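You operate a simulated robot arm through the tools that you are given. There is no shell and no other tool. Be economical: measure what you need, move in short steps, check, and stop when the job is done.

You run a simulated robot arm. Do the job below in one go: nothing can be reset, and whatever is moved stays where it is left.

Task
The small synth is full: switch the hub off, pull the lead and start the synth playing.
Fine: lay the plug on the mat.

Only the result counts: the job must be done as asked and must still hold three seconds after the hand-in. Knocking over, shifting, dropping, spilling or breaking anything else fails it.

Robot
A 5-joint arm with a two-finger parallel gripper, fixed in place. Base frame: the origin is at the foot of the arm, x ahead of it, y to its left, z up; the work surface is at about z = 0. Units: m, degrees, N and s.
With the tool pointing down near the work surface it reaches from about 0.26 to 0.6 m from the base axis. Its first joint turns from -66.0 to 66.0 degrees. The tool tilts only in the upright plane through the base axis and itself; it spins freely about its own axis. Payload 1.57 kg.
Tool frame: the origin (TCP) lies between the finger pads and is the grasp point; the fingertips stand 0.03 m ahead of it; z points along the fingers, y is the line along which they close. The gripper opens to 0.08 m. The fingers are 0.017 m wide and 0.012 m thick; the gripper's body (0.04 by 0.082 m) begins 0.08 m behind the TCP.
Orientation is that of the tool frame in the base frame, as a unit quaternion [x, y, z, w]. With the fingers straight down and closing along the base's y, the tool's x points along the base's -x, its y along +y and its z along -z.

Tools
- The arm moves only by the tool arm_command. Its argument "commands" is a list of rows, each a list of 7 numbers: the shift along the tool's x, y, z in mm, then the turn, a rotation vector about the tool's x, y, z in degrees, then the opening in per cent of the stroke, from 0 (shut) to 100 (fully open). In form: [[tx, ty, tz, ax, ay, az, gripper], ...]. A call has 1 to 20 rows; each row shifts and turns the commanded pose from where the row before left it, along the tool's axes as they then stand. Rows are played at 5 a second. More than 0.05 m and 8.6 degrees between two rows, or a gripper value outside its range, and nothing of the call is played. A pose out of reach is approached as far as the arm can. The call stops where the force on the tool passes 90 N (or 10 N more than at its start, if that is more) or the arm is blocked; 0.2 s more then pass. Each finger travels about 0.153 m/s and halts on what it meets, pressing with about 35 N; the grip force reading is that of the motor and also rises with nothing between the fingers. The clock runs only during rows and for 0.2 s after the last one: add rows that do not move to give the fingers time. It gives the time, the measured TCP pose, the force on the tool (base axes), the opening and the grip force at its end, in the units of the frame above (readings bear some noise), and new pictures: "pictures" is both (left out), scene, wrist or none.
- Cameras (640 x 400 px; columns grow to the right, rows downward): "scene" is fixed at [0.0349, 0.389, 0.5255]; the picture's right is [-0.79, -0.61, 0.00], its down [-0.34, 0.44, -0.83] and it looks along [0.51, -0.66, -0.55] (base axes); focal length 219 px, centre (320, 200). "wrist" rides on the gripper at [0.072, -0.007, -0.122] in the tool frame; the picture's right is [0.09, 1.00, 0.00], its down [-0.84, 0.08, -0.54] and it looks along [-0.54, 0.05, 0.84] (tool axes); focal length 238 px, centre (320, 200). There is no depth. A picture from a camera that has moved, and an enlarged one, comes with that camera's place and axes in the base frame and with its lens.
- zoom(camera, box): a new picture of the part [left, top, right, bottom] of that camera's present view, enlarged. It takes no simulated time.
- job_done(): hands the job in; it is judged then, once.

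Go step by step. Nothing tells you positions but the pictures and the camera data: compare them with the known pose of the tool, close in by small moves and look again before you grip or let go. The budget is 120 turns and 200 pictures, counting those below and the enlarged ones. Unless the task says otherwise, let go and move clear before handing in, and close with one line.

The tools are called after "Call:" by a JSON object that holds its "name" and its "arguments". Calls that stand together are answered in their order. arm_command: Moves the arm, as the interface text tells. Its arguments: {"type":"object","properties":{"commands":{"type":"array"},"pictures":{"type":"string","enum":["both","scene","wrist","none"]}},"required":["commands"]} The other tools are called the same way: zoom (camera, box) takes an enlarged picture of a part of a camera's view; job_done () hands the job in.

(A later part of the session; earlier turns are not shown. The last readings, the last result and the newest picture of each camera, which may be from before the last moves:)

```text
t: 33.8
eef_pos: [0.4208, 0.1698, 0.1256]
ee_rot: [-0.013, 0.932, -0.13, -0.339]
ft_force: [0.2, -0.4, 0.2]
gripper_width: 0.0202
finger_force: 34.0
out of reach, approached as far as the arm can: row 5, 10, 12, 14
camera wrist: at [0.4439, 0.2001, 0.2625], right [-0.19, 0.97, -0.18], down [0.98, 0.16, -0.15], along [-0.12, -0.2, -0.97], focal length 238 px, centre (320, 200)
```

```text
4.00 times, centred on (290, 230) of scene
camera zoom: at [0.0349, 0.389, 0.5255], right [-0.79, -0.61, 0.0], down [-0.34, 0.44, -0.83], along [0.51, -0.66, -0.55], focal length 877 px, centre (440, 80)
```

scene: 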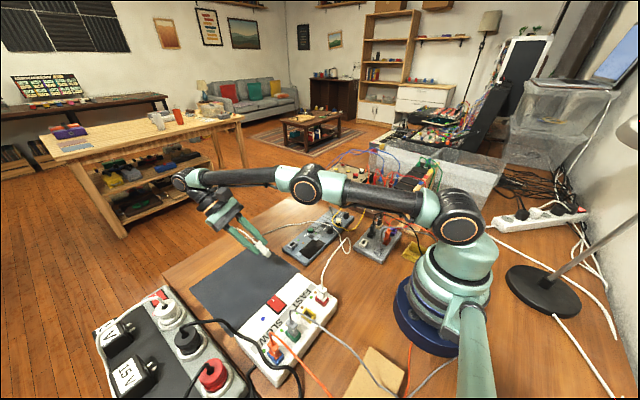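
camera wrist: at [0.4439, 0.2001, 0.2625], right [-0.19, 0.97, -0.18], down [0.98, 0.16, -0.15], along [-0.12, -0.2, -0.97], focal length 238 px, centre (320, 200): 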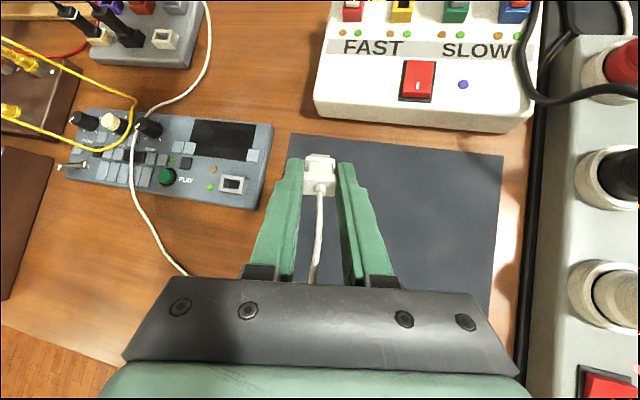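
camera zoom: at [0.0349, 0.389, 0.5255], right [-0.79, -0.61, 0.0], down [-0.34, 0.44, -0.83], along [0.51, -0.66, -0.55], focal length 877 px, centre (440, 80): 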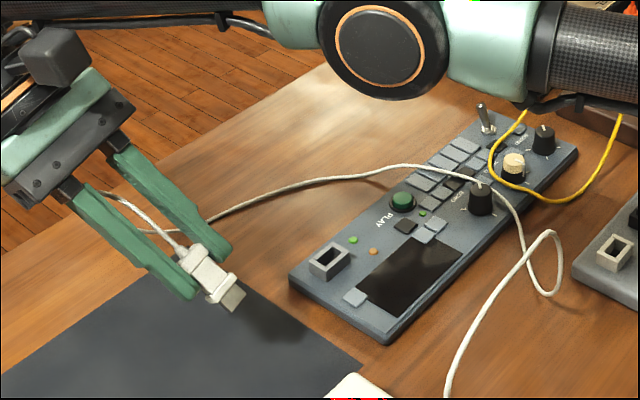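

The plug hangs tilted over the mat. I'll lower it straight down until its tip almost touches.

Call:
{"name": "arm_command", "arguments": {"commands": [[-9.6, 3.5, 11.2, 0, 0, 0, 0], [-9.6, 3.5, 11.2, 0, 0, 0, 0], [-9.6, 3.5, 11.2, 0, 0, 0, 0], [-9.6, 3.5, 11.2, 0, 0, 0, 0], [-9.6, 3.5, 11.2, 0, 0, 0, 0], [0, 0, 0, 0, 0, 0, 0]], "pictures": "scene"}}

Call:
{"name": "zoom", "arguments": {"camera": "scene", "box": [200, 190, 320, 290]}}

```text
t: 35.2
eef_pos: [0.418, 0.1673, 0.0486]
ee_rot: [-0.013, 0.932, -0.13, -0.338]
ft_force: [0.7, -0.7, -0.6]
gripper_width: 0.0205
finger_force: 34.3
out of reach, approached as far as the arm can: row 4
```

scene: 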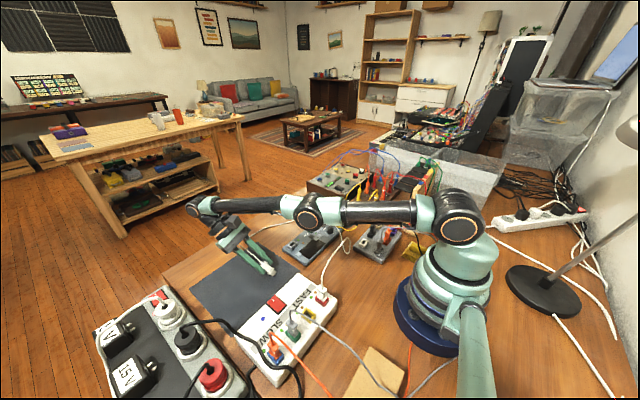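

```text
4.00 times, centred on (260, 240) of scene
camera zoom: at [0.0349, 0.389, 0.5255], right [-0.79, -0.61, 0.0], down [-0.34, 0.44, -0.83], along [0.51, -0.66, -0.55], focal length 877 px, centre (560, 40)
```

zoom: 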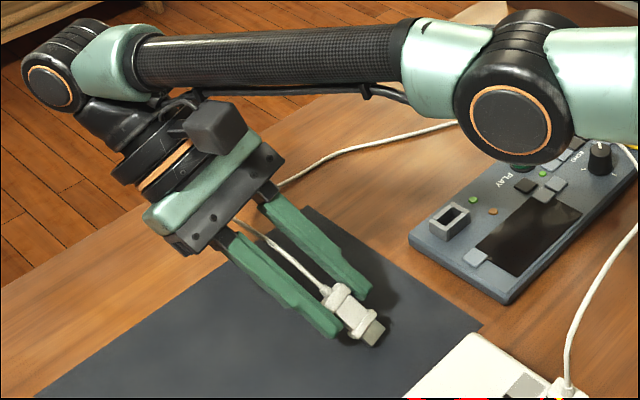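

Just above the mat. I'll go a few more millimetres until a light touch.

Call:
{"name": "arm_command", "arguments": {"commands": [[-1.3, 0.5, 1.5, 0, 0, 0, 0], [-1.3, 0.5, 1.5, 0, 0, 0, 0], [-1.3, 0.5, 1.5, 0, 0, 0, 0], [0, 0, 0, 0, 0, 0, 0]], "pictures": "none"}}

Call:
{"name": "zoom", "arguments": {"camera": "scene", "box": [240, 235, 300, 285]}}

```text
t: 36.2
eef_pos: [0.4162, 0.1684, 0.0457]
ee_rot: [-0.014, 0.932, -0.131, -0.338]
ft_force: [4.3, 0.0, 23.8]
gripper_width: 0.0205
finger_force: 33.6
```

```text
8.00 times, centred on (270, 260) of scene
camera zoom: at [0.0348, 0.3889, 0.5255], right [-0.79, -0.61, 0.0], down [-0.34, 0.44, -0.83], along [0.51, -0.66, -0.55], focal length 1753 px, centre (720, -280)
```

zoom: 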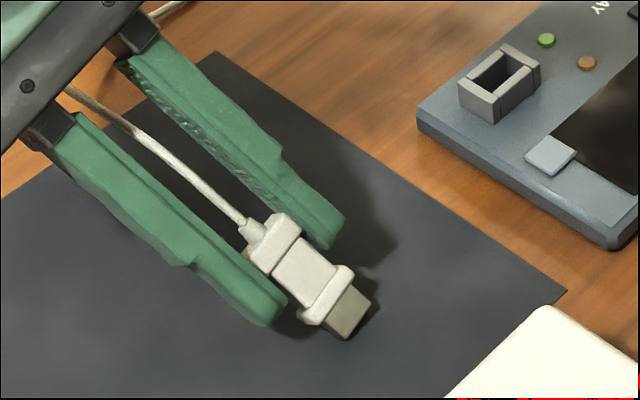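

It's touching. I'll ease up 2 mm and open the fingers.

Call:
{"name": "arm_command", "arguments": {"commands": [[1.3, -0.5, -1.5, 0, 0, 0, 0], [0, 0, 0, 0, 0, 0, 35], [0, 0, 0, 0, 0, 0, 55], [0, 0, 0, 0, 0, 0, 70], [0, 0, 0, 0, 0, 0, 70], [0, 0, 0, 0, 0, 0, 70]], "pictures": "none"}}

Call:
{"name": "zoom", "arguments": {"camera": "scene", "box": [220, 215, 300, 285]}}

Call:
{"name": "zoom", "arguments": {"camera": "wrist", "box": [200, 60, 440, 300]}}

```text
t: 37.6
eef_pos: [0.4179, 0.1668, 0.0451]
ee_rot: [-0.013, 0.932, -0.13, -0.339]
ft_force: [0.2, 0.7, -0.1]
gripper_width: 0.0558
finger_force: 0.1
```

```text
5.71 times, centred on (260, 250) of scene
camera zoom: at [0.0349, 0.389, 0.5255], right [-0.79, -0.61, 0.0], down [-0.34, 0.44, -0.83], along [0.51, -0.66, -0.55], focal length 1252 px, centre (663, -86)
```

zoom: 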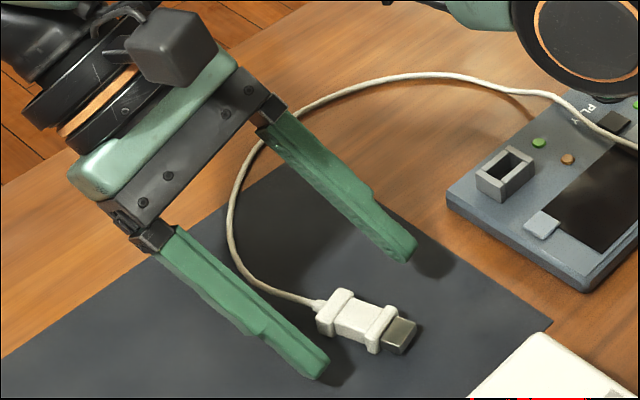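

```text
1.67 times, centred on (320, 180) of wrist
camera zoom: at [0.4401, 0.1974, 0.1822], right [-0.18, 0.97, -0.17], down [0.98, 0.16, -0.15], along [-0.12, -0.2, -0.97], focal length 397 px, centre (320, 233)
```

zoom: 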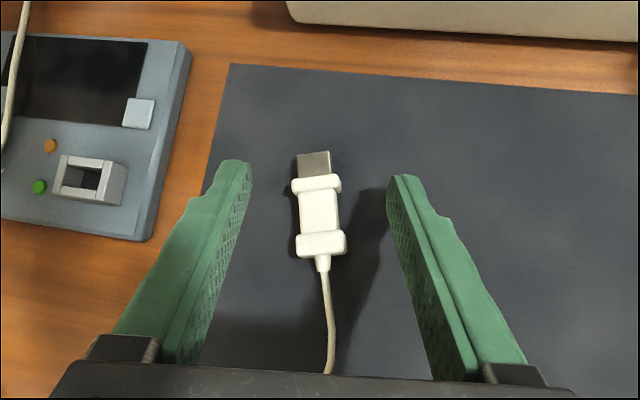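

The plug lies flat on the mat with its lead slack. I'll lift straight up and check.

Call:
{"name": "arm_command", "arguments": {"commands": [[6.4, -2.3, -7.4, 0, 0, 0, 70], [12.7, -4.6, -14.7, 0, 0, 0, 70], [12.7, -4.6, -14.7, 0, 0, 0, 70], [12.7, -4.6, -14.7, 0, 0, 0, 70], [12.7, -4.6, -14.7, 0, 0, 0, 70], [12.7, -4.6, -14.7, 0, 0, 0, 70], [0, 0, 0, 0, 0, 0, 70]], "pictures": "both"}}

```text
t: 39.2
eef_pos: [0.4189, 0.1701, 0.1556]
ee_rot: [-0.015, 0.932, -0.131, -0.339]
ft_force: [-0.3, 0.0, -0.6]
gripper_width: 0.0562
finger_force: 0.0
camera wrist: at [0.4427, 0.2003, 0.2925], right [-0.19, 0.97, -0.18], down [0.98, 0.16, -0.15], along [-0.12, -0.2, -0.97], focal length 238 px, centre (320, 200)
```

scene: 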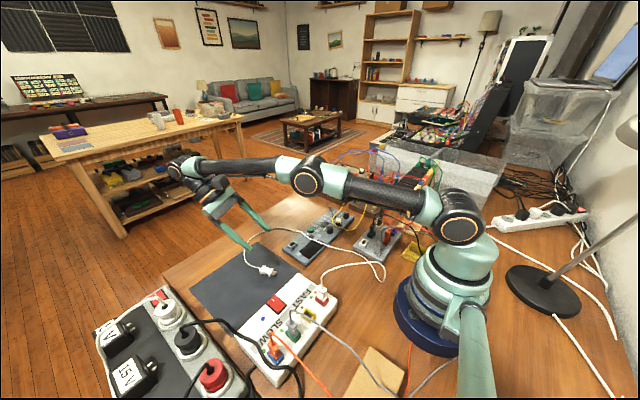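
wrist: 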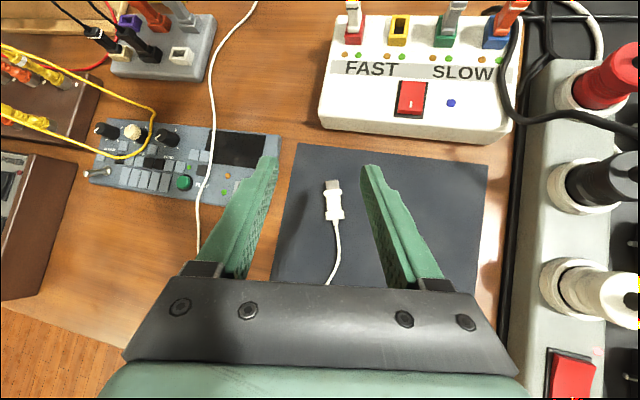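

The plug stays put and the gripper is clear. I'll straighten the tool, shut the fingers and move to view PLAY, keeping high above the lead.

Call:
{"name": "arm_command", "arguments": {"commands": [[0, 0, 0, -2.56, -6.63, 0.29, 70], [0, 0, 0, -2.56, -6.63, 0.29, 70], [0, 0, 0, -2.56, -6.63, 0.29, 70], [0, 0, 0, -2.56, -6.63, 0.29, 70], [0, 0, 0, -2.56, -6.63, 0.29, 70], [0, 0, 0, -2.56, -6.63, 0.29, 70], [0, 0, -15, 0, 0, 0, 30], [0, 0, -15, 0, 0, 0, 0], [4, -35, 0, 0, 0, 0, 0], [4, -35, 0, 0, 0, 0, 0], [4, -35, 0, 0, 0, 0, 0], [4, -35, 0, 0, 0, 0, 0], [4, -35, 0, 0, 0, 0, 0], [4, -35, 0, 0, 0, 0, 0], [0, 0, 0, 0, 0, 0, 0]], "pictures": "both"}}

Call:
{"name": "zoom", "arguments": {"camera": "wrist", "box": [240, 60, 400, 180]}}

Call:
{"name": "zoom", "arguments": {"camera": "scene", "box": [240, 190, 360, 280]}}

```text
t: 42.4
eef_pos: [0.3918, -0.0424, 0.1853]
ee_rot: [0.001, 1.0, 0.0, 0.001]
ft_force: [-0.8, -0.6, 0.3]
gripper_width: 0.0
finger_force: 21.4
camera wrist: at [0.322, -0.0481, 0.3056], right [-0.09, 1.0, 0.0], down [0.84, 0.08, 0.54], along [0.54, 0.05, -0.84], focal length 238 px, centre (320, 200)
```

scene: 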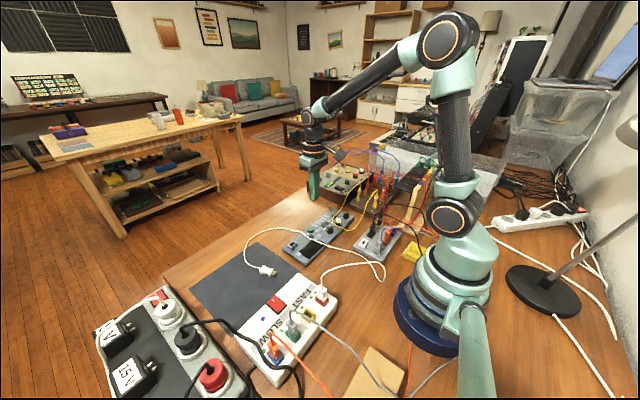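
wrist: 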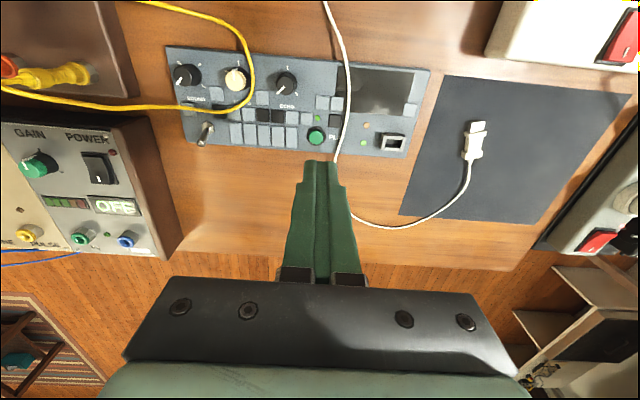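

```text
3.33 times, centred on (320, 120) of wrist
camera zoom: at [0.322, -0.0481, 0.3056], right [-0.09, 1.0, 0.0], down [0.84, 0.08, 0.54], along [0.54, 0.05, -0.84], focal length 794 px, centre (320, 467)
```

zoom: 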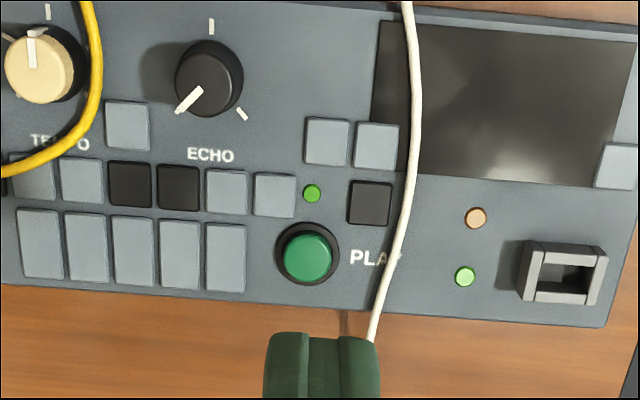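

```text
4.44 times, centred on (300, 235) of scene
camera zoom: at [0.0349, 0.389, 0.5255], right [-0.79, -0.61, 0.0], down [-0.34, 0.44, -0.83], along [0.51, -0.66, -0.55], focal length 974 px, centre (409, 44)
```

zoom: 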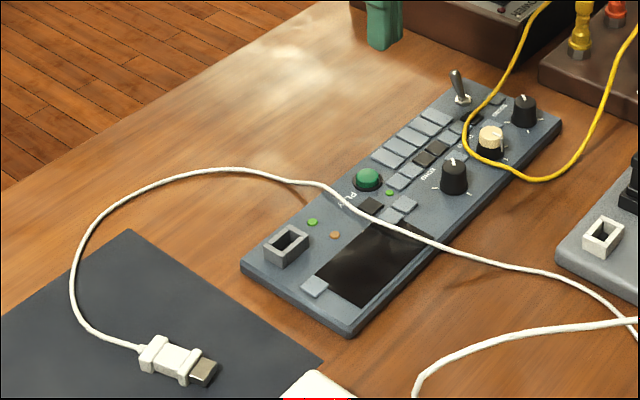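

PLAY is at about (0.410, −0.045). The lead lies roughly 28 mm to its right, so there's room. I'll descend above it and verify.

Call:
{"name": "arm_command", "arguments": {"commands": [[-9, -1, 15, 0, 0, 0, 0], [-9, -2, 25, 0, 0, 0, 0], [0, 0, 25, 0, 0, 0, 0], [0, 0, 20, 0, 0, 0, 0], [0, 0, 10, 0, 0, 0, 0], [0, 0, 0, 0, 0, 0, 0]], "pictures": "none"}}

Call:
{"name": "zoom", "arguments": {"camera": "scene", "box": [270, 190, 350, 250]}}

Call:
{"name": "zoom", "arguments": {"camera": "wrist", "box": [240, 80, 400, 200]}}

```text
t: 43.8
eef_pos: [0.4102, -0.0459, 0.0908]
ee_rot: [0.001, 1.0, 0.0, 0.002]
ft_force: [0.8, -0.8, 0.0]
gripper_width: 0.0
finger_force: 21.5
```

```text
6.67 times, centred on (310, 220) of scene
camera zoom: at [0.0349, 0.389, 0.5255], right [-0.79, -0.61, 0.0], down [-0.34, 0.44, -0.83], along [0.51, -0.66, -0.55], focal length 1461 px, centre (387, 67)
```

zoom: 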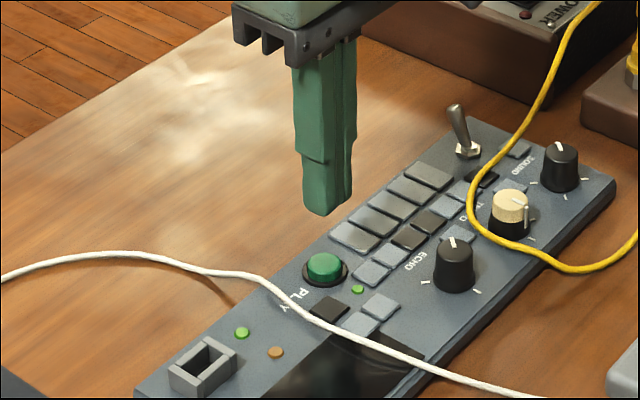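

```text
3.33 times, centred on (320, 140) of wrist
camera zoom: at [0.3405, -0.0503, 0.213], right [-0.09, 1.0, 0.0], down [0.84, 0.08, 0.54], along [0.54, 0.05, -0.84], focal length 794 px, centre (320, 400)
```

zoom: 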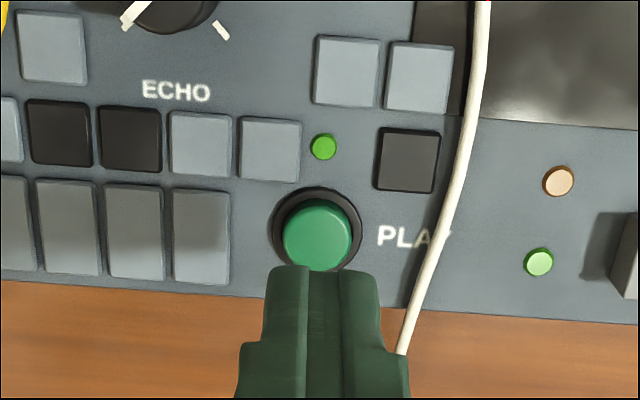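

Well aligned. I'll press down gradually.

Call:
{"name": "arm_command", "arguments": {"commands": [[0, 0.5, 12, 0, 0, 0, 0], [0, 0, 8, 0, 0, 0, 0], [0, 0, 3, 0, 0, 0, 0], [0, 0, 2, 0, 0, 0, 0]], "pictures": "none"}}

Call:
{"name": "zoom", "arguments": {"camera": "scene", "box": [270, 190, 350, 250]}}

```text
t: 44.8
eef_pos: [0.4113, -0.0456, 0.0665]
ee_rot: [0.001, 1.0, -0.001, 0.002]
ft_force: [-0.1, -1.1, -0.4]
gripper_width: 0.0002
finger_force: 21.0
```

```text
6.67 times, centred on (310, 220) of scene
camera zoom: at [0.0349, 0.389, 0.5255], right [-0.79, -0.61, 0.0], down [-0.34, 0.44, -0.83], along [0.51, -0.66, -0.55], focal length 1461 px, centre (387, 67)
```

zoom: 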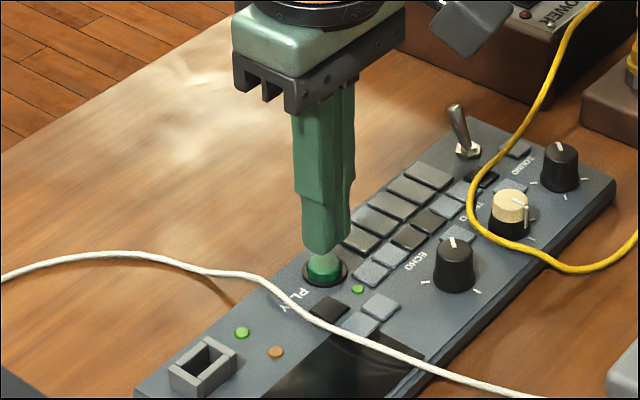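

Call:
{"name": "arm_command", "arguments": {"commands": [[0.5, 0, 1.5, 0, 0, 0, 0], [0, 0, 1, 0, 0, 0, 0], [0, 0, 1, 0, 0, 0, 0]], "pictures": "none"}}

Call:
{"name": "zoom", "arguments": {"camera": "scene", "box": [270, 190, 350, 250]}}

```text
t: 45.6
eef_pos: [0.4119, -0.0445, 0.0624]
ee_rot: [0.001, 1.0, -0.001, 0.001]
ft_force: [-0.1, -0.6, -0.4]
gripper_width: 0.0002
finger_force: 21.2
```

```text
6.67 times, centred on (310, 220) of scene
camera zoom: at [0.0349, 0.389, 0.5255], right [-0.79, -0.61, 0.0], down [-0.34, 0.44, -0.83], along [0.51, -0.66, -0.55], focal length 1461 px, centre (387, 67)
```

zoom: 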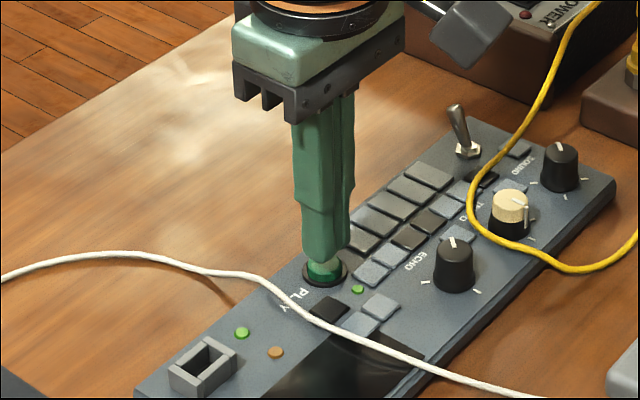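

No contact force yet. I'll continue in 1 mm steps with a slight shift toward the base.

Call:
{"name": "arm_command", "arguments": {"commands": [[1.5, 0, 1, 0, 0, 0, 0], [0, 0, 1, 0, 0, 0, 0], [0, 0, 1, 0, 0, 0, 0]], "pictures": "none"}}

Call:
{"name": "zoom", "arguments": {"camera": "scene", "box": [270, 190, 350, 250]}}

```text
t: 46.4
eef_pos: [0.4111, -0.0435, 0.0598]
ee_rot: [0.001, 1.0, 0.0, 0.0]
ft_force: [-0.1, 0.9, -0.3]
gripper_width: 0.0002
finger_force: 21.2
```

```text
6.67 times, centred on (310, 220) of scene
camera zoom: at [0.0349, 0.389, 0.5255], right [-0.79, -0.61, 0.0], down [-0.34, 0.44, -0.83], along [0.51, -0.66, -0.55], focal length 1461 px, centre (387, 67)
```

zoom: 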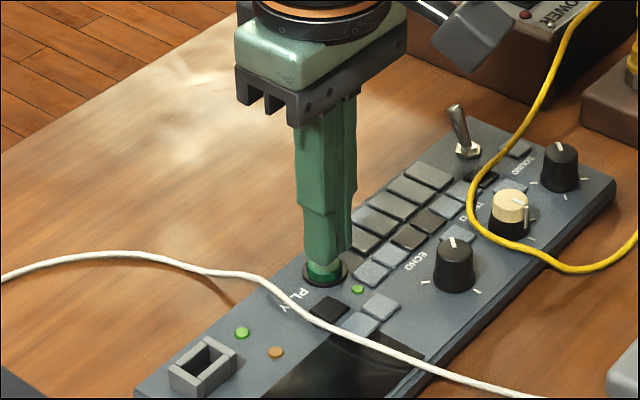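

Call:
{"name": "arm_command", "arguments": {"commands": [[0.5, 0, 1, 0, 0, 0, 0], [0, 0, 1, 0, 0, 0, 0], [0, 0, 0, 0, 0, 0, 0]], "pictures": "none"}}

Call:
{"name": "zoom", "arguments": {"camera": "scene", "box": [270, 190, 350, 250]}}

```text
t: 47.2
eef_pos: [0.4103, -0.0448, 0.0584]
ee_rot: [0.001, 1.0, 0.0, 0.001]
ft_force: [0.5, -0.9, 0.3]
gripper_width: 0.0002
finger_force: 21.7
```

```text
6.67 times, centred on (310, 220) of scene
camera zoom: at [0.0349, 0.389, 0.5255], right [-0.79, -0.61, 0.0], down [-0.34, 0.44, -0.83], along [0.51, -0.66, -0.55], focal length 1461 px, centre (387, 67)
```

zoom: 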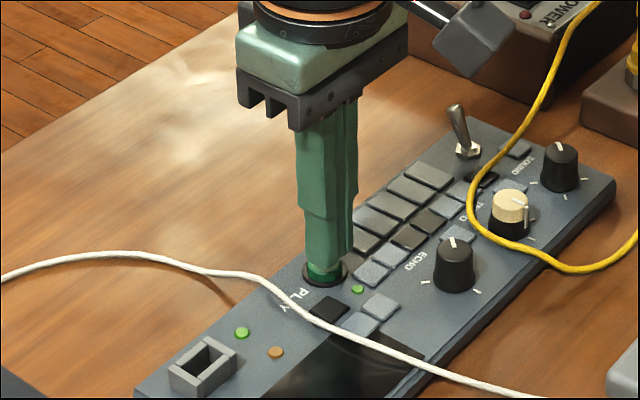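

Call:
{"name": "arm_command", "arguments": {"commands": [[0, 0, 1, 0, 0, 0, 0], [0, 0, 1, 0, 0, 0, 0], [0, 0, 0, 0, 0, 0, 0]], "pictures": "none"}}

Call:
{"name": "zoom", "arguments": {"camera": "scene", "box": [270, 190, 350, 250]}}

```text
t: 48.0
eef_pos: [0.4097, -0.0438, 0.0553]
ee_rot: [0.001, 1.0, 0.0, 0.001]
ft_force: [-0.1, 0.1, -0.3]
gripper_width: 0.0002
finger_force: 21.4
```

```text
6.67 times, centred on (310, 220) of scene
camera zoom: at [0.0349, 0.389, 0.5255], right [-0.79, -0.61, 0.0], down [-0.34, 0.44, -0.83], along [0.51, -0.66, -0.55], focal length 1461 px, centre (387, 67)
```

zoom: 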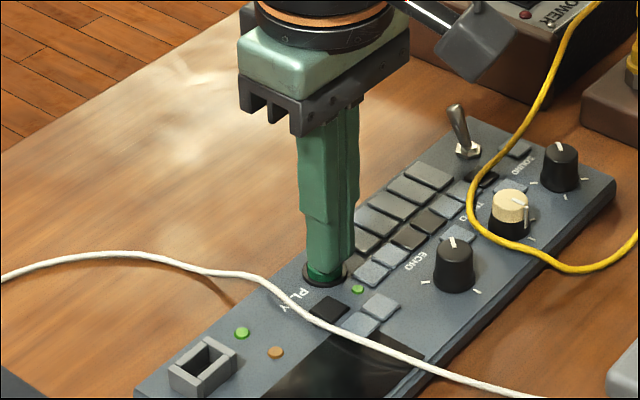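

Call:
{"name": "arm_command", "arguments": {"commands": [[0, 0, 1, 0, 0, 0, 0], [0, 0, 1, 0, 0, 0, 0]], "pictures": "none"}}

Call:
{"name": "zoom", "arguments": {"camera": "scene", "box": [270, 190, 350, 250]}}

```text
t: 48.6
eef_pos: [0.4099, -0.0443, 0.0545]
ee_rot: [0.001, 1.0, -0.001, 0.001]
ft_force: [-0.2, -0.1, -0.3]
gripper_width: 0.0
finger_force: 21.5
```

```text
6.67 times, centred on (310, 220) of scene
camera zoom: at [0.0349, 0.389, 0.5255], right [-0.79, -0.61, 0.0], down [-0.34, 0.44, -0.83], along [0.51, -0.66, -0.55], focal length 1461 px, centre (387, 67)
```

zoom: 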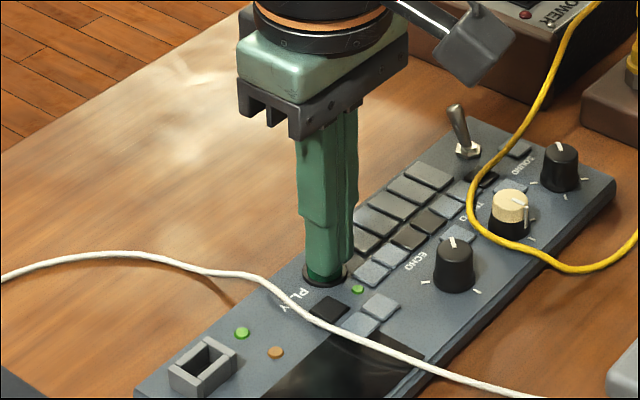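

Call:
{"name": "arm_command", "arguments": {"commands": [[0, 0, 1, 0, 0, 0, 0], [0, 0, 1, 0, 0, 0, 0], [0, 0, 0, 0, 0, 0, 0]], "pictures": "none"}}

Call:
{"name": "zoom", "arguments": {"camera": "scene", "box": [270, 190, 350, 250]}}

```text
t: 49.4
eef_pos: [0.4096, -0.0431, 0.0507]
ee_rot: [0.001, 1.0, -0.001, 0.0]
ft_force: [0.4, -1.7, 0.4]
gripper_width: 0.0
finger_force: 21.3
```

```text
6.67 times, centred on (310, 220) of scene
camera zoom: at [0.0349, 0.389, 0.5255], right [-0.79, -0.61, 0.0], down [-0.34, 0.44, -0.83], along [0.51, -0.66, -0.55], focal length 1461 px, centre (387, 67)
```

zoom: 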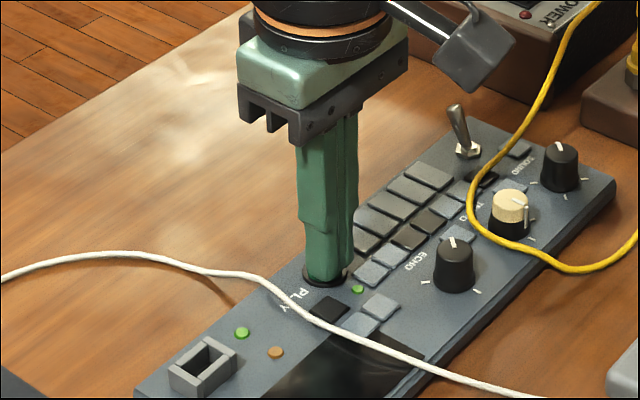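

Call:
{"name": "zoom", "arguments": {"camera": "wrist", "box": [260, 90, 380, 190]}}

Call:
{"name": "arm_command", "arguments": {"commands": [[0, 0, 1, 0, 0, 0, 0], [0, 0, 0, 0, 0, 0, 0]], "pictures": "none"}}

Call:
{"name": "zoom", "arguments": {"camera": "scene", "box": [295, 220, 335, 250]}}

```text
4.00 times, centred on (320, 140) of wrist
camera zoom: at [0.3389, -0.0487, 0.1722], right [-0.09, 1.0, 0.0], down [0.84, 0.08, 0.54], along [0.54, 0.05, -0.84], focal length 953 px, centre (320, 440)
```

zoom: 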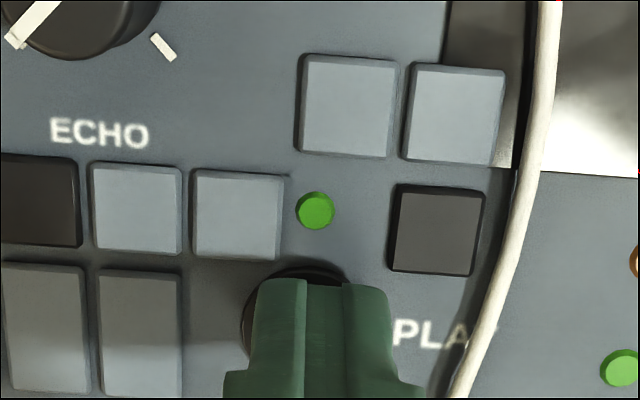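

```text
t: 50.0
eef_pos: [0.4103, -0.0437, 0.05]
ee_rot: [0.001, 1.0, 0.0, 0.001]
ft_force: [-0.3, -0.5, 0.7]
gripper_width: 0.0
finger_force: 21.7
```

```text
13.33 times, centred on (315, 235) of scene
camera zoom: at [0.0349, 0.389, 0.5255], right [-0.79, -0.61, 0.0], down [-0.34, 0.44, -0.83], along [0.51, -0.66, -0.55], focal length 2922 px, centre (387, -267)
```

zoom: 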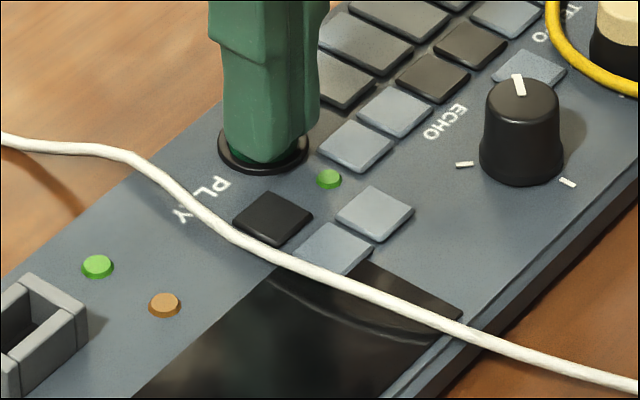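

Still a hair above or barely touching. I'll keep going.

Call:
{"name": "arm_command", "arguments": {"commands": [[0, -1, 1, 0, 0, 0, 0], [0, 0, 1, 0, 0, 0, 0], [0, 0, 0, 0, 0, 0, 0]], "pictures": "none"}}

Call:
{"name": "zoom", "arguments": {"camera": "scene", "box": [295, 220, 335, 250]}}

```text
t: 50.8
eef_pos: [0.4092, -0.0446, 0.0488]
ee_rot: [0.001, 1.0, 0.0, 0.002]
ft_force: [0.8, -0.5, 2.5]
gripper_width: 0.0
finger_force: 21.5
```

```text
13.33 times, centred on (315, 235) of scene
camera zoom: at [0.0349, 0.389, 0.5255], right [-0.79, -0.61, 0.0], down [-0.34, 0.44, -0.83], along [0.51, -0.66, -0.55], focal length 2922 px, centre (387, -267)
```

zoom: 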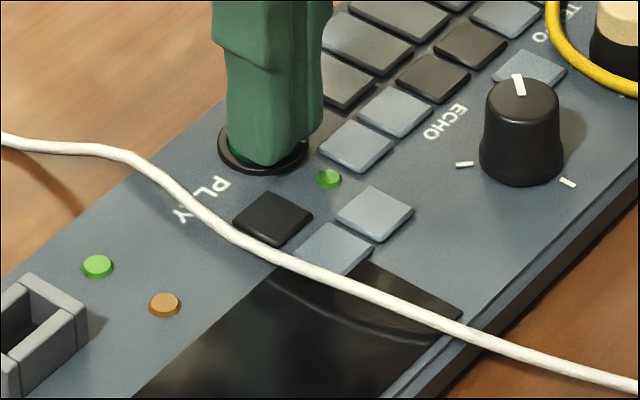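

Contact force of 2.5 N now. I'll press slightly further.

Call:
{"name": "arm_command", "arguments": {"commands": [[0, 0, 1, 0, 0, 0, 0], [0, 0, 0, 0, 0, 0, 0]], "pictures": "none"}}

Call:
{"name": "zoom", "arguments": {"camera": "scene", "box": [295, 220, 335, 250]}}

```text
t: 51.4
eef_pos: [0.4093, -0.0449, 0.0475]
ee_rot: [0.001, 1.0, 0.0, 0.002]
ft_force: [-2.3, 1.7, 4.9]
gripper_width: 0.0
finger_force: 21.8
```

```text
13.33 times, centred on (315, 235) of scene
camera zoom: at [0.0349, 0.389, 0.5255], right [-0.79, -0.61, 0.0], down [-0.34, 0.44, -0.83], along [0.51, -0.66, -0.55], focal length 2922 px, centre (387, -267)
```

zoom: 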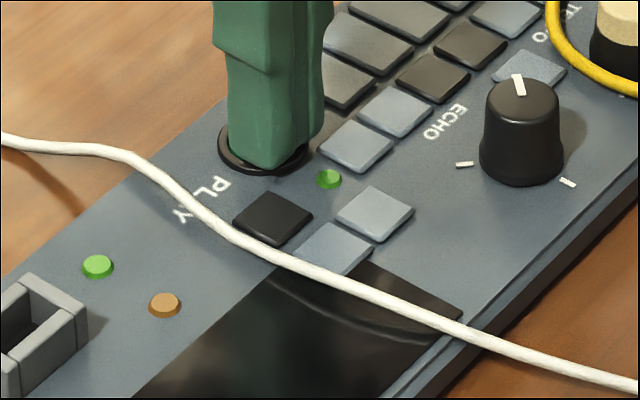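

Call:
{"name": "arm_command", "arguments": {"commands": [[0, 0, 1, 0, 0, 0, 0], [0, 0, 0, 0, 0, 0, 0]], "pictures": "none"}}

Call:
{"name": "zoom", "arguments": {"camera": "scene", "box": [295, 220, 335, 250]}}

```text
t: 52.0
eef_pos: [0.4089, -0.0454, 0.0467]
ee_rot: [0.001, 1.0, 0.0, 0.002]
ft_force: [0.7, 2.9, 7.6]
gripper_width: 0.0
finger_force: 21.7
```

```text
13.33 times, centred on (315, 235) of scene
camera zoom: at [0.0349, 0.389, 0.5255], right [-0.79, -0.61, 0.0], down [-0.34, 0.44, -0.83], along [0.51, -0.66, -0.55], focal length 2922 px, centre (387, -267)
```

zoom: 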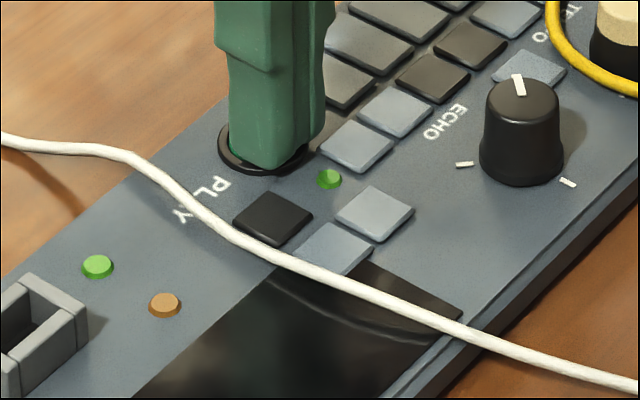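

The force is rising linearly at 7.6 N and the lamp hasn't changed. Slightly further.

Call:
{"name": "arm_command", "arguments": {"commands": [[0, 0, 1, 0, 0, 0, 0], [0, 0, 0, 0, 0, 0, 0]], "pictures": "none"}}

Call:
{"name": "zoom", "arguments": {"camera": "scene", "box": [295, 220, 335, 250]}}

```text
t: 52.6
eef_pos: [0.4098, -0.0445, 0.0454]
ee_rot: [0.0, 1.0, 0.0, 0.001]
ft_force: [0.9, 0.8, 12.3]
gripper_width: 0.0
finger_force: 22.2
```

```text
13.33 times, centred on (315, 235) of scene
camera zoom: at [0.0349, 0.389, 0.5255], right [-0.79, -0.61, 0.0], down [-0.34, 0.44, -0.83], along [0.51, -0.66, -0.55], focal length 2922 px, centre (387, -267)
```

zoom: 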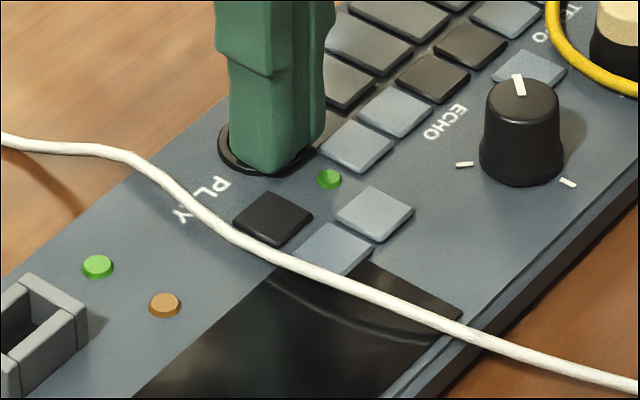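

12 N and no visible change under the finger. I'll release and look at the play lamp and screen, in case it acts on release.

Call:
{"name": "arm_command", "arguments": {"commands": [[0, 0, -4, 0, 0, 0, 0], [0, 0, -10, 0, 0, 0, 0], [0, 0, -20, 0, 0, 0, 0], [0, 0, -20, 0, 0, 0, 0]], "pictures": "none"}}

Call:
{"name": "zoom", "arguments": {"camera": "scene", "box": [285, 205, 355, 255]}}

Call:
{"name": "zoom", "arguments": {"camera": "wrist", "box": [240, 80, 400, 200]}}

```text
t: 53.6
eef_pos: [0.4089, -0.0428, 0.1012]
ee_rot: [0.0, 1.0, -0.001, 0.001]
ft_force: [-0.7, 0.6, -0.8]
gripper_width: 0.0
finger_force: 21.3
```

```text
8.00 times, centred on (320, 230) of scene
camera zoom: at [0.0349, 0.389, 0.5255], right [-0.79, -0.61, 0.0], down [-0.34, 0.44, -0.83], along [0.51, -0.66, -0.55], focal length 1753 px, centre (320, -40)
```

zoom: 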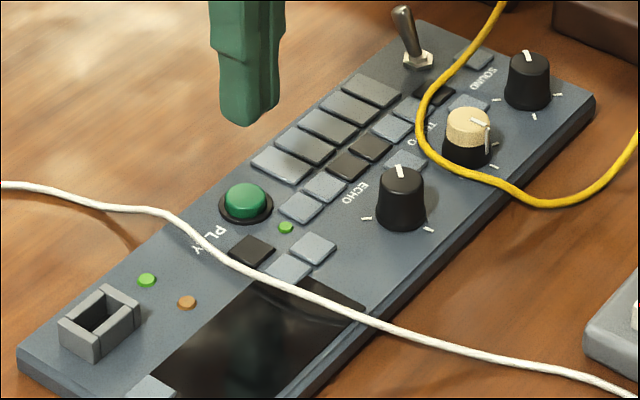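

```text
3.33 times, centred on (320, 140) of wrist
camera zoom: at [0.3384, -0.0485, 0.222], right [-0.09, 1.0, 0.0], down [0.84, 0.08, 0.54], along [0.54, 0.05, -0.84], focal length 794 px, centre (320, 400)
```

zoom: 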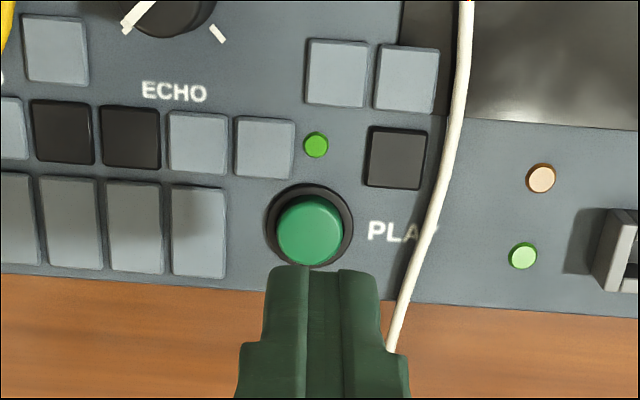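

It isn't playing: the screen and play lamp are still dark. I'll inspect the toggle on the synth for a power label.

Call:
{"name": "zoom", "arguments": {"camera": "scene", "box": [325, 200, 355, 222]}}

Call:
{"name": "zoom", "arguments": {"camera": "wrist", "box": [130, 70, 260, 180]}}

```text
16.00 times, centred on (340, 211) of scene
camera zoom: at [0.0349, 0.389, 0.5255], right [-0.79, -0.61, 0.0], down [-0.34, 0.44, -0.83], along [0.51, -0.66, -0.55], focal length 3506 px, centre (0, 24)
```

zoom: 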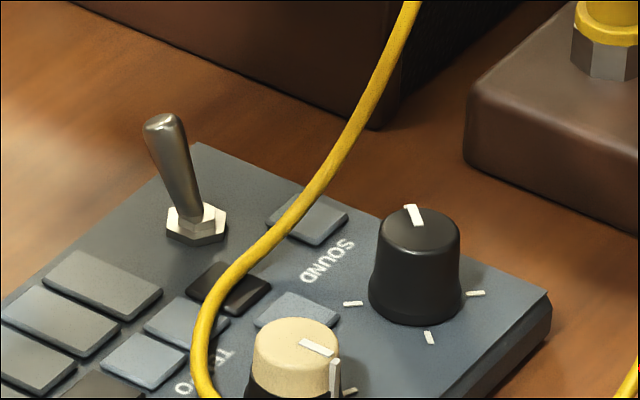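

```text
3.64 times, centred on (195, 125) of wrist
camera zoom: at [0.3384, -0.0485, 0.222], right [-0.09, 1.0, 0.0], down [0.84, 0.08, 0.54], along [0.54, 0.05, -0.84], focal length 867 px, centre (774, 473)
```

zoom: 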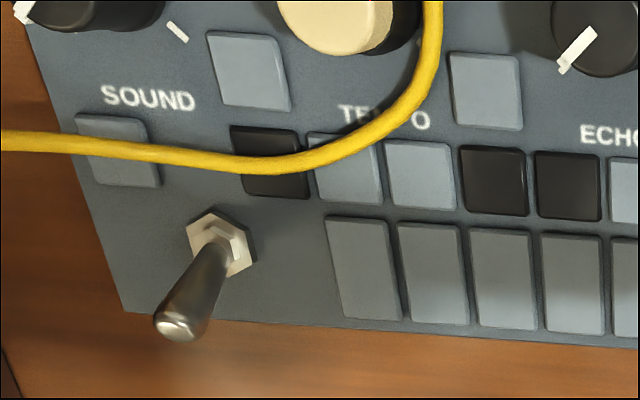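

The press may simply have been too shallow, since the force rose like a spring. I'll press again, deeper.

Call:
{"name": "arm_command", "arguments": {"commands": [[0, -1.5, 20, 0, 0, 0, 0], [0, 0, 20, 0, 0, 0, 0], [0, 0, 10, 0, 0, 0, 0], [0, 0, 4, 0, 0, 0, 0], [0, 0, 1, 0, 0, 0, 0], [0, 0, 1, 0, 0, 0, 0], [0, 0, 0, 0, 0, 0, 0]], "pictures": "none"}}

Call:
{"name": "zoom", "arguments": {"camera": "scene", "box": [295, 220, 335, 250]}}

```text
t: 55.2
eef_pos: [0.4081, -0.0462, 0.0451]
ee_rot: [0.002, 1.0, 0.0, 0.001]
ft_force: [-20.1, -0.5, 60.6]
gripper_width: 0.0
finger_force: 20.8
```

```text
13.33 times, centred on (315, 235) of scene
camera zoom: at [0.0347, 0.389, 0.5255], right [-0.79, -0.61, 0.0], down [-0.34, 0.44, -0.83], along [0.51, -0.66, -0.55], focal length 2922 px, centre (387, -267)
```

zoom: 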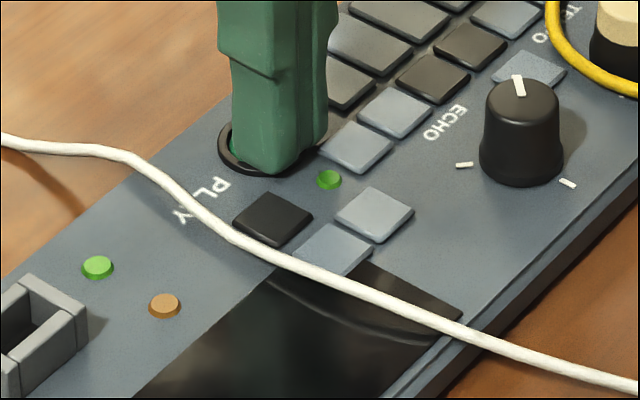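

That hit a hard stop (the closed fingertips are wider than the button and ride on its ring), so I'll back off. I'll spin 90° and press with a single finger, with the other finger hanging off the synth's front edge.

Call:
{"name": "arm_command", "arguments": {"commands": [[0, 0, -5, 0, 0, 0, 0], [0, 0, -25, 0, 0, 0, 0], [0, 0, -30, 0, 0, 0, 0], [0, 0, 0, 0, 0, 8.2, 20], [0, 0, 0, 0, 0, 8.2, 50], [0, 0, 0, 0, 0, 8.2, 50], [0, 0, 0, 0, 0, 8.2, 50], [0, 0, 0, 0, 0, 8.2, 50], [0, 0, 0, 0, 0, 8.2, 50], [0, 0, 0, 0, 0, 8.2, 50], [0, 0, 0, 0, 0, 8.2, 50], [0, 0, 0, 0, 0, 8.2, 50], [0, 0, 0, 0, 0, 8.2, 50], [0, 0, 0, 0, 0, 8, 50], [0, 13, 0, 0, 0, 0, 50], [1, 13, 0, 0, 0, 0, 50], [0, 0, 0, 0, 0, 0, 50]], "pictures": "wrist"}}

Call:
{"name": "zoom", "arguments": {"camera": "scene", "box": [265, 195, 345, 255]}}

```text
t: 58.8
eef_pos: [0.4347, -0.0447, 0.1046]
ee_rot: [0.708, 0.707, 0.001, 0.001]
ft_force: [-1.2, -0.8, 0.0]
gripper_width: 0.0399
finger_force: 0.0
camera wrist: at [0.4301, 0.0278, 0.2255], right [1.0, 0.09, 0.0], down [0.07, -0.84, 0.54], along [0.05, -0.54, -0.84], focal length 238 px, centre (320, 200)
```

wrist: 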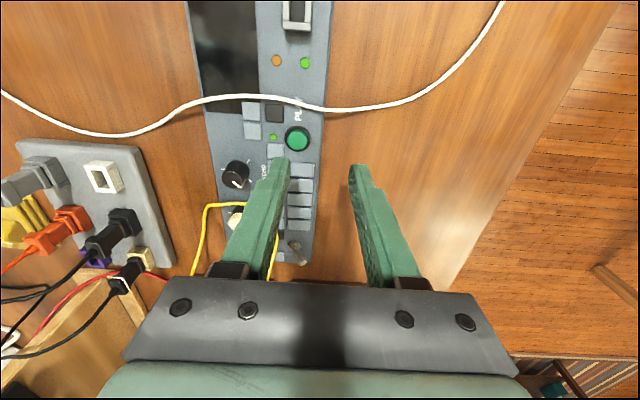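

```text
6.67 times, centred on (305, 225) of scene
camera zoom: at [0.0349, 0.389, 0.5255], right [-0.79, -0.61, 0.0], down [-0.34, 0.44, -0.83], along [0.51, -0.66, -0.55], focal length 1461 px, centre (420, 33)
```

zoom: 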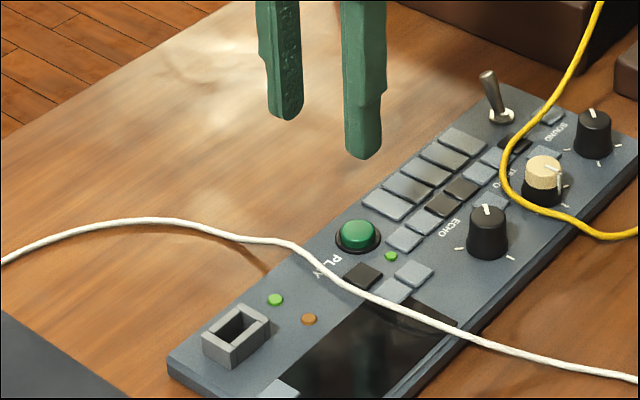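

With the real contact height (about z = 0.02), the button works out at (0.415, −0.044), so my first presses were 5 mm off toward the base. I'll correct and descend with one finger.

Call:
{"name": "arm_command", "arguments": {"commands": [[0, 6.3, 10, 0, 0, 0, 50], [0, 0, 20, 0, 0, 0, 50], [0, 0, 16, 0, 0, 0, 50], [0, 0, 0, 0, 0, 0, 50]], "pictures": "none"}}

Call:
{"name": "zoom", "arguments": {"camera": "scene", "box": [290, 215, 340, 250]}}

Call:
{"name": "zoom", "arguments": {"camera": "wrist", "box": [220, 90, 380, 210]}}

```text
t: 59.8
eef_pos: [0.4428, -0.0457, 0.0559]
ee_rot: [0.708, 0.706, 0.0, 0.001]
ft_force: [-0.1, 0.0, 1.2]
gripper_width: 0.0402
finger_force: 0.1
```

```text
11.43 times, centred on (315, 232) of scene
camera zoom: at [0.0349, 0.389, 0.5255], right [-0.79, -0.61, 0.0], down [-0.34, 0.44, -0.83], along [0.51, -0.66, -0.55], focal length 2504 px, centre (377, -171)
```

zoom: 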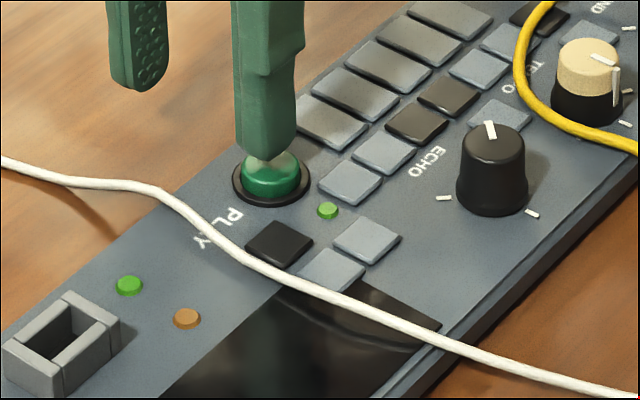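

```text
3.33 times, centred on (300, 150) of wrist
camera zoom: at [0.4374, 0.0272, 0.1775], right [1.0, 0.09, 0.0], down [0.07, -0.84, 0.54], along [0.05, -0.54, -0.84], focal length 794 px, centre (387, 367)
```

zoom: 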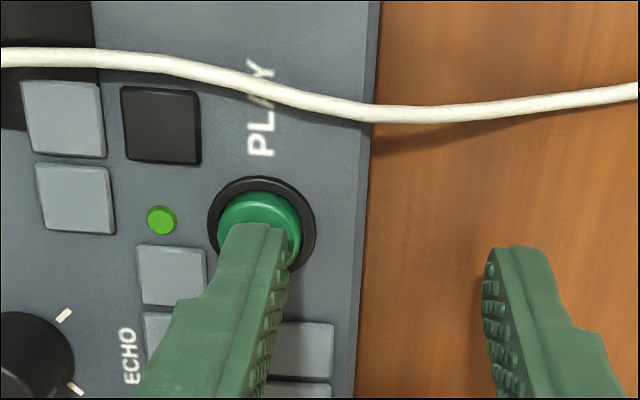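

Aligned in x; I'll shift 3 mm toward +y and press in steps.

Call:
{"name": "arm_command", "arguments": {"commands": [[3, 0, 3, 0, 0, 0, 50], [0, 0, 3, 0, 0, 0, 50], [0, 0, 2, 0, 0, 0, 50], [0, 0, 1, 0, 0, 0, 50], [0, 0, 0, 0, 0, 0, 50]], "pictures": "none"}}

Call:
{"name": "zoom", "arguments": {"camera": "scene", "box": [290, 215, 340, 250]}}

```text
t: 61.0
eef_pos: [0.4408, -0.0418, 0.0479]
ee_rot: [0.707, 0.707, 0.001, 0.002]
ft_force: [0.6, -1.7, 3.7]
gripper_width: 0.0391
finger_force: 0.0
```

```text
11.43 times, centred on (315, 232) of scene
camera zoom: at [0.0349, 0.389, 0.5255], right [-0.79, -0.61, 0.0], down [-0.34, 0.44, -0.83], along [0.51, -0.66, -0.55], focal length 2504 px, centre (377, -171)
```

zoom: 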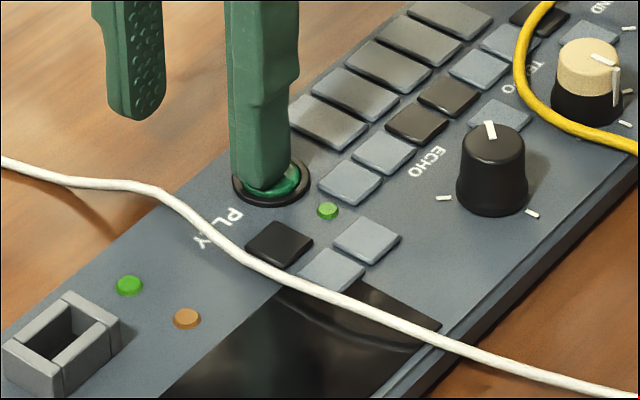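

Force 3.7 N on the button itself. I'll press further.

Call:
{"name": "arm_command", "arguments": {"commands": [[0, 0, 1, 0, 0, 0, 50], [0, 0, 1, 0, 0, 0, 50], [0, 0, 0, 0, 0, 0, 50]], "pictures": "none"}}

Call:
{"name": "zoom", "arguments": {"camera": "scene", "box": [290, 215, 340, 250]}}

```text
t: 61.8
eef_pos: [0.4419, -0.0419, 0.0457]
ee_rot: [0.708, 0.707, 0.002, 0.001]
ft_force: [0.2, 3.8, 10.6]
gripper_width: 0.0402
finger_force: 0.3
```

```text
11.43 times, centred on (315, 232) of scene
camera zoom: at [0.0349, 0.389, 0.5255], right [-0.79, -0.61, 0.0], down [-0.34, 0.44, -0.83], along [0.51, -0.66, -0.55], focal length 2504 px, centre (377, -171)
```

zoom: 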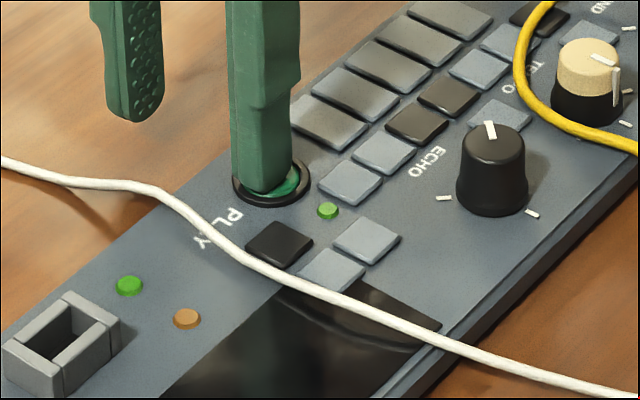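

Call:
{"name": "arm_command", "arguments": {"commands": [[0, 0, 1, 0, 0, 0, 50], [0, 0, 1, 0, 0, 0, 50], [0, 0, 0, 0, 0, 0, 50]], "pictures": "none"}}

Call:
{"name": "zoom", "arguments": {"camera": "scene", "box": [290, 215, 340, 250]}}

```text
t: 62.6
eef_pos: [0.4431, -0.0426, 0.0453]
ee_rot: [0.708, 0.707, 0.002, 0.001]
ft_force: [-5.2, 1.1, 34.6]
gripper_width: 0.0436
finger_force: 2.1
```

```text
11.43 times, centred on (315, 232) of scene
camera zoom: at [0.0348, 0.389, 0.5255], right [-0.79, -0.61, 0.0], down [-0.34, 0.44, -0.83], along [0.51, -0.66, -0.55], focal length 2504 px, centre (377, -171)
```

zoom: 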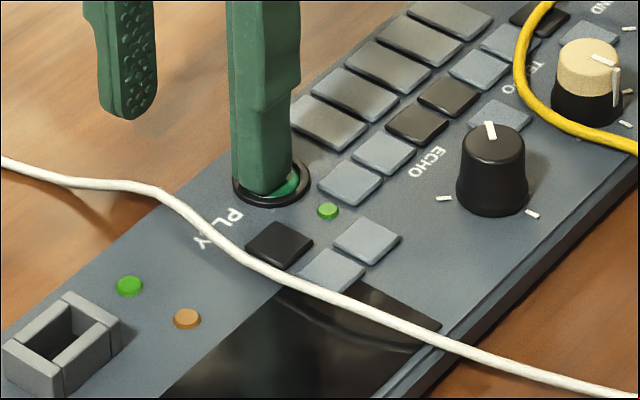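

The button is bottomed out and nothing lights, so the synth's own toggle switch is probably its power switch and is off. It leans toward +x at about (0.42, −0.173). I'll release, check the lamp, and move to view the toggle with shut fingers.

Call:
{"name": "arm_command", "arguments": {"commands": [[0, 0, -5, 0, 0, 0, 50], [0, 0, -25, 0, 0, 0, 50], [0, 0, -30, 0, 0, 0, 20], [-22, 4, 0, 0, 0, 0, 0], [-22, 4, 0, 0, 0, 0, 0], [-22, 4, 0, 0, 0, 0, 0], [-22, 4, 0, 0, 0, 0, 0], [-22, 4, 0, 0, 0, 0, 0], [0, 0, 0, 0, 0, 0, 0]], "pictures": "both"}}

Call:
{"name": "zoom", "arguments": {"camera": "scene", "box": [285, 195, 365, 255]}}

Call:
{"name": "zoom", "arguments": {"camera": "wrist", "box": [190, 60, 350, 180]}}

```text
t: 64.6
eef_pos: [0.4613, -0.1535, 0.1044]
ee_rot: [0.708, 0.706, 0.001, 0.001]
ft_force: [-0.1, 0.3, -0.7]
gripper_width: 0.0005
finger_force: 20.9
camera wrist: at [0.4559, -0.08, 0.2254], right [1.0, 0.09, 0.0], down [0.08, -0.84, 0.54], along [0.05, -0.54, -0.84], focal length 238 px, centre (320, 200)
```

scene: 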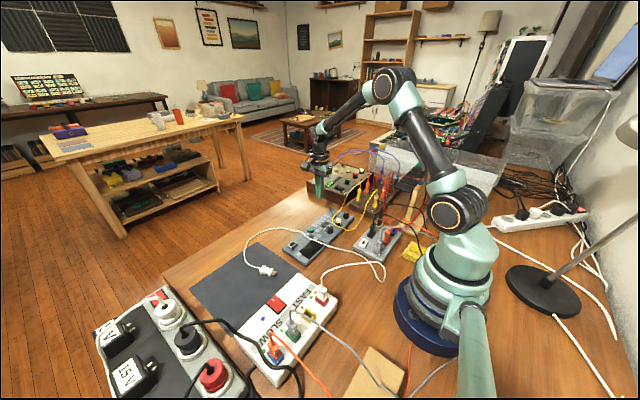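
wrist: 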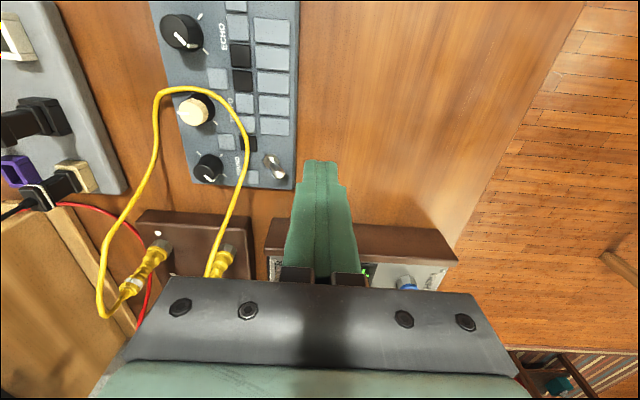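

```text
6.67 times, centred on (325, 225) of scene
camera zoom: at [0.0349, 0.389, 0.5255], right [-0.79, -0.61, 0.0], down [-0.34, 0.44, -0.83], along [0.51, -0.66, -0.55], focal length 1461 px, centre (287, 33)
```

zoom: 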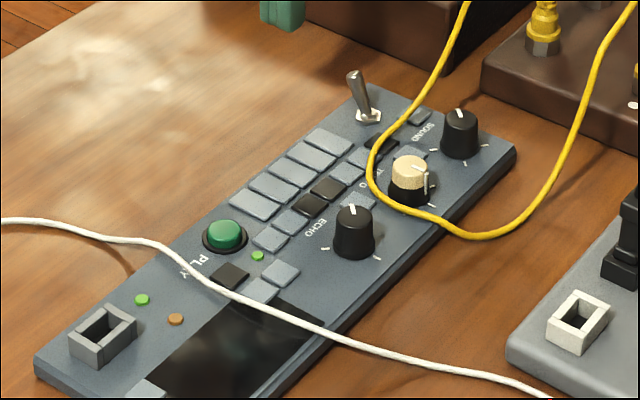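

```text
3.33 times, centred on (270, 120) of wrist
camera zoom: at [0.4559, -0.08, 0.2254], right [1.0, 0.09, 0.0], down [0.08, -0.84, 0.54], along [0.05, -0.54, -0.84], focal length 794 px, centre (487, 467)
```

zoom: 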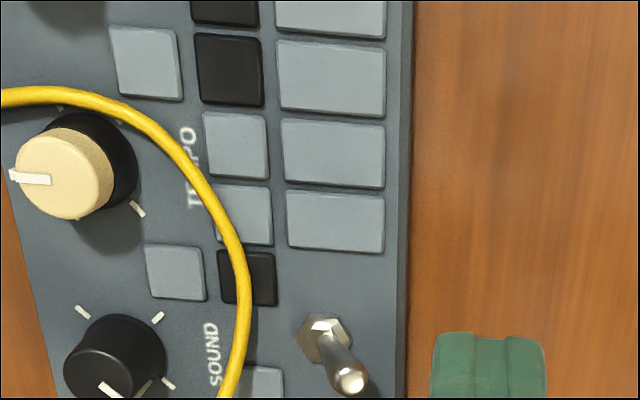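

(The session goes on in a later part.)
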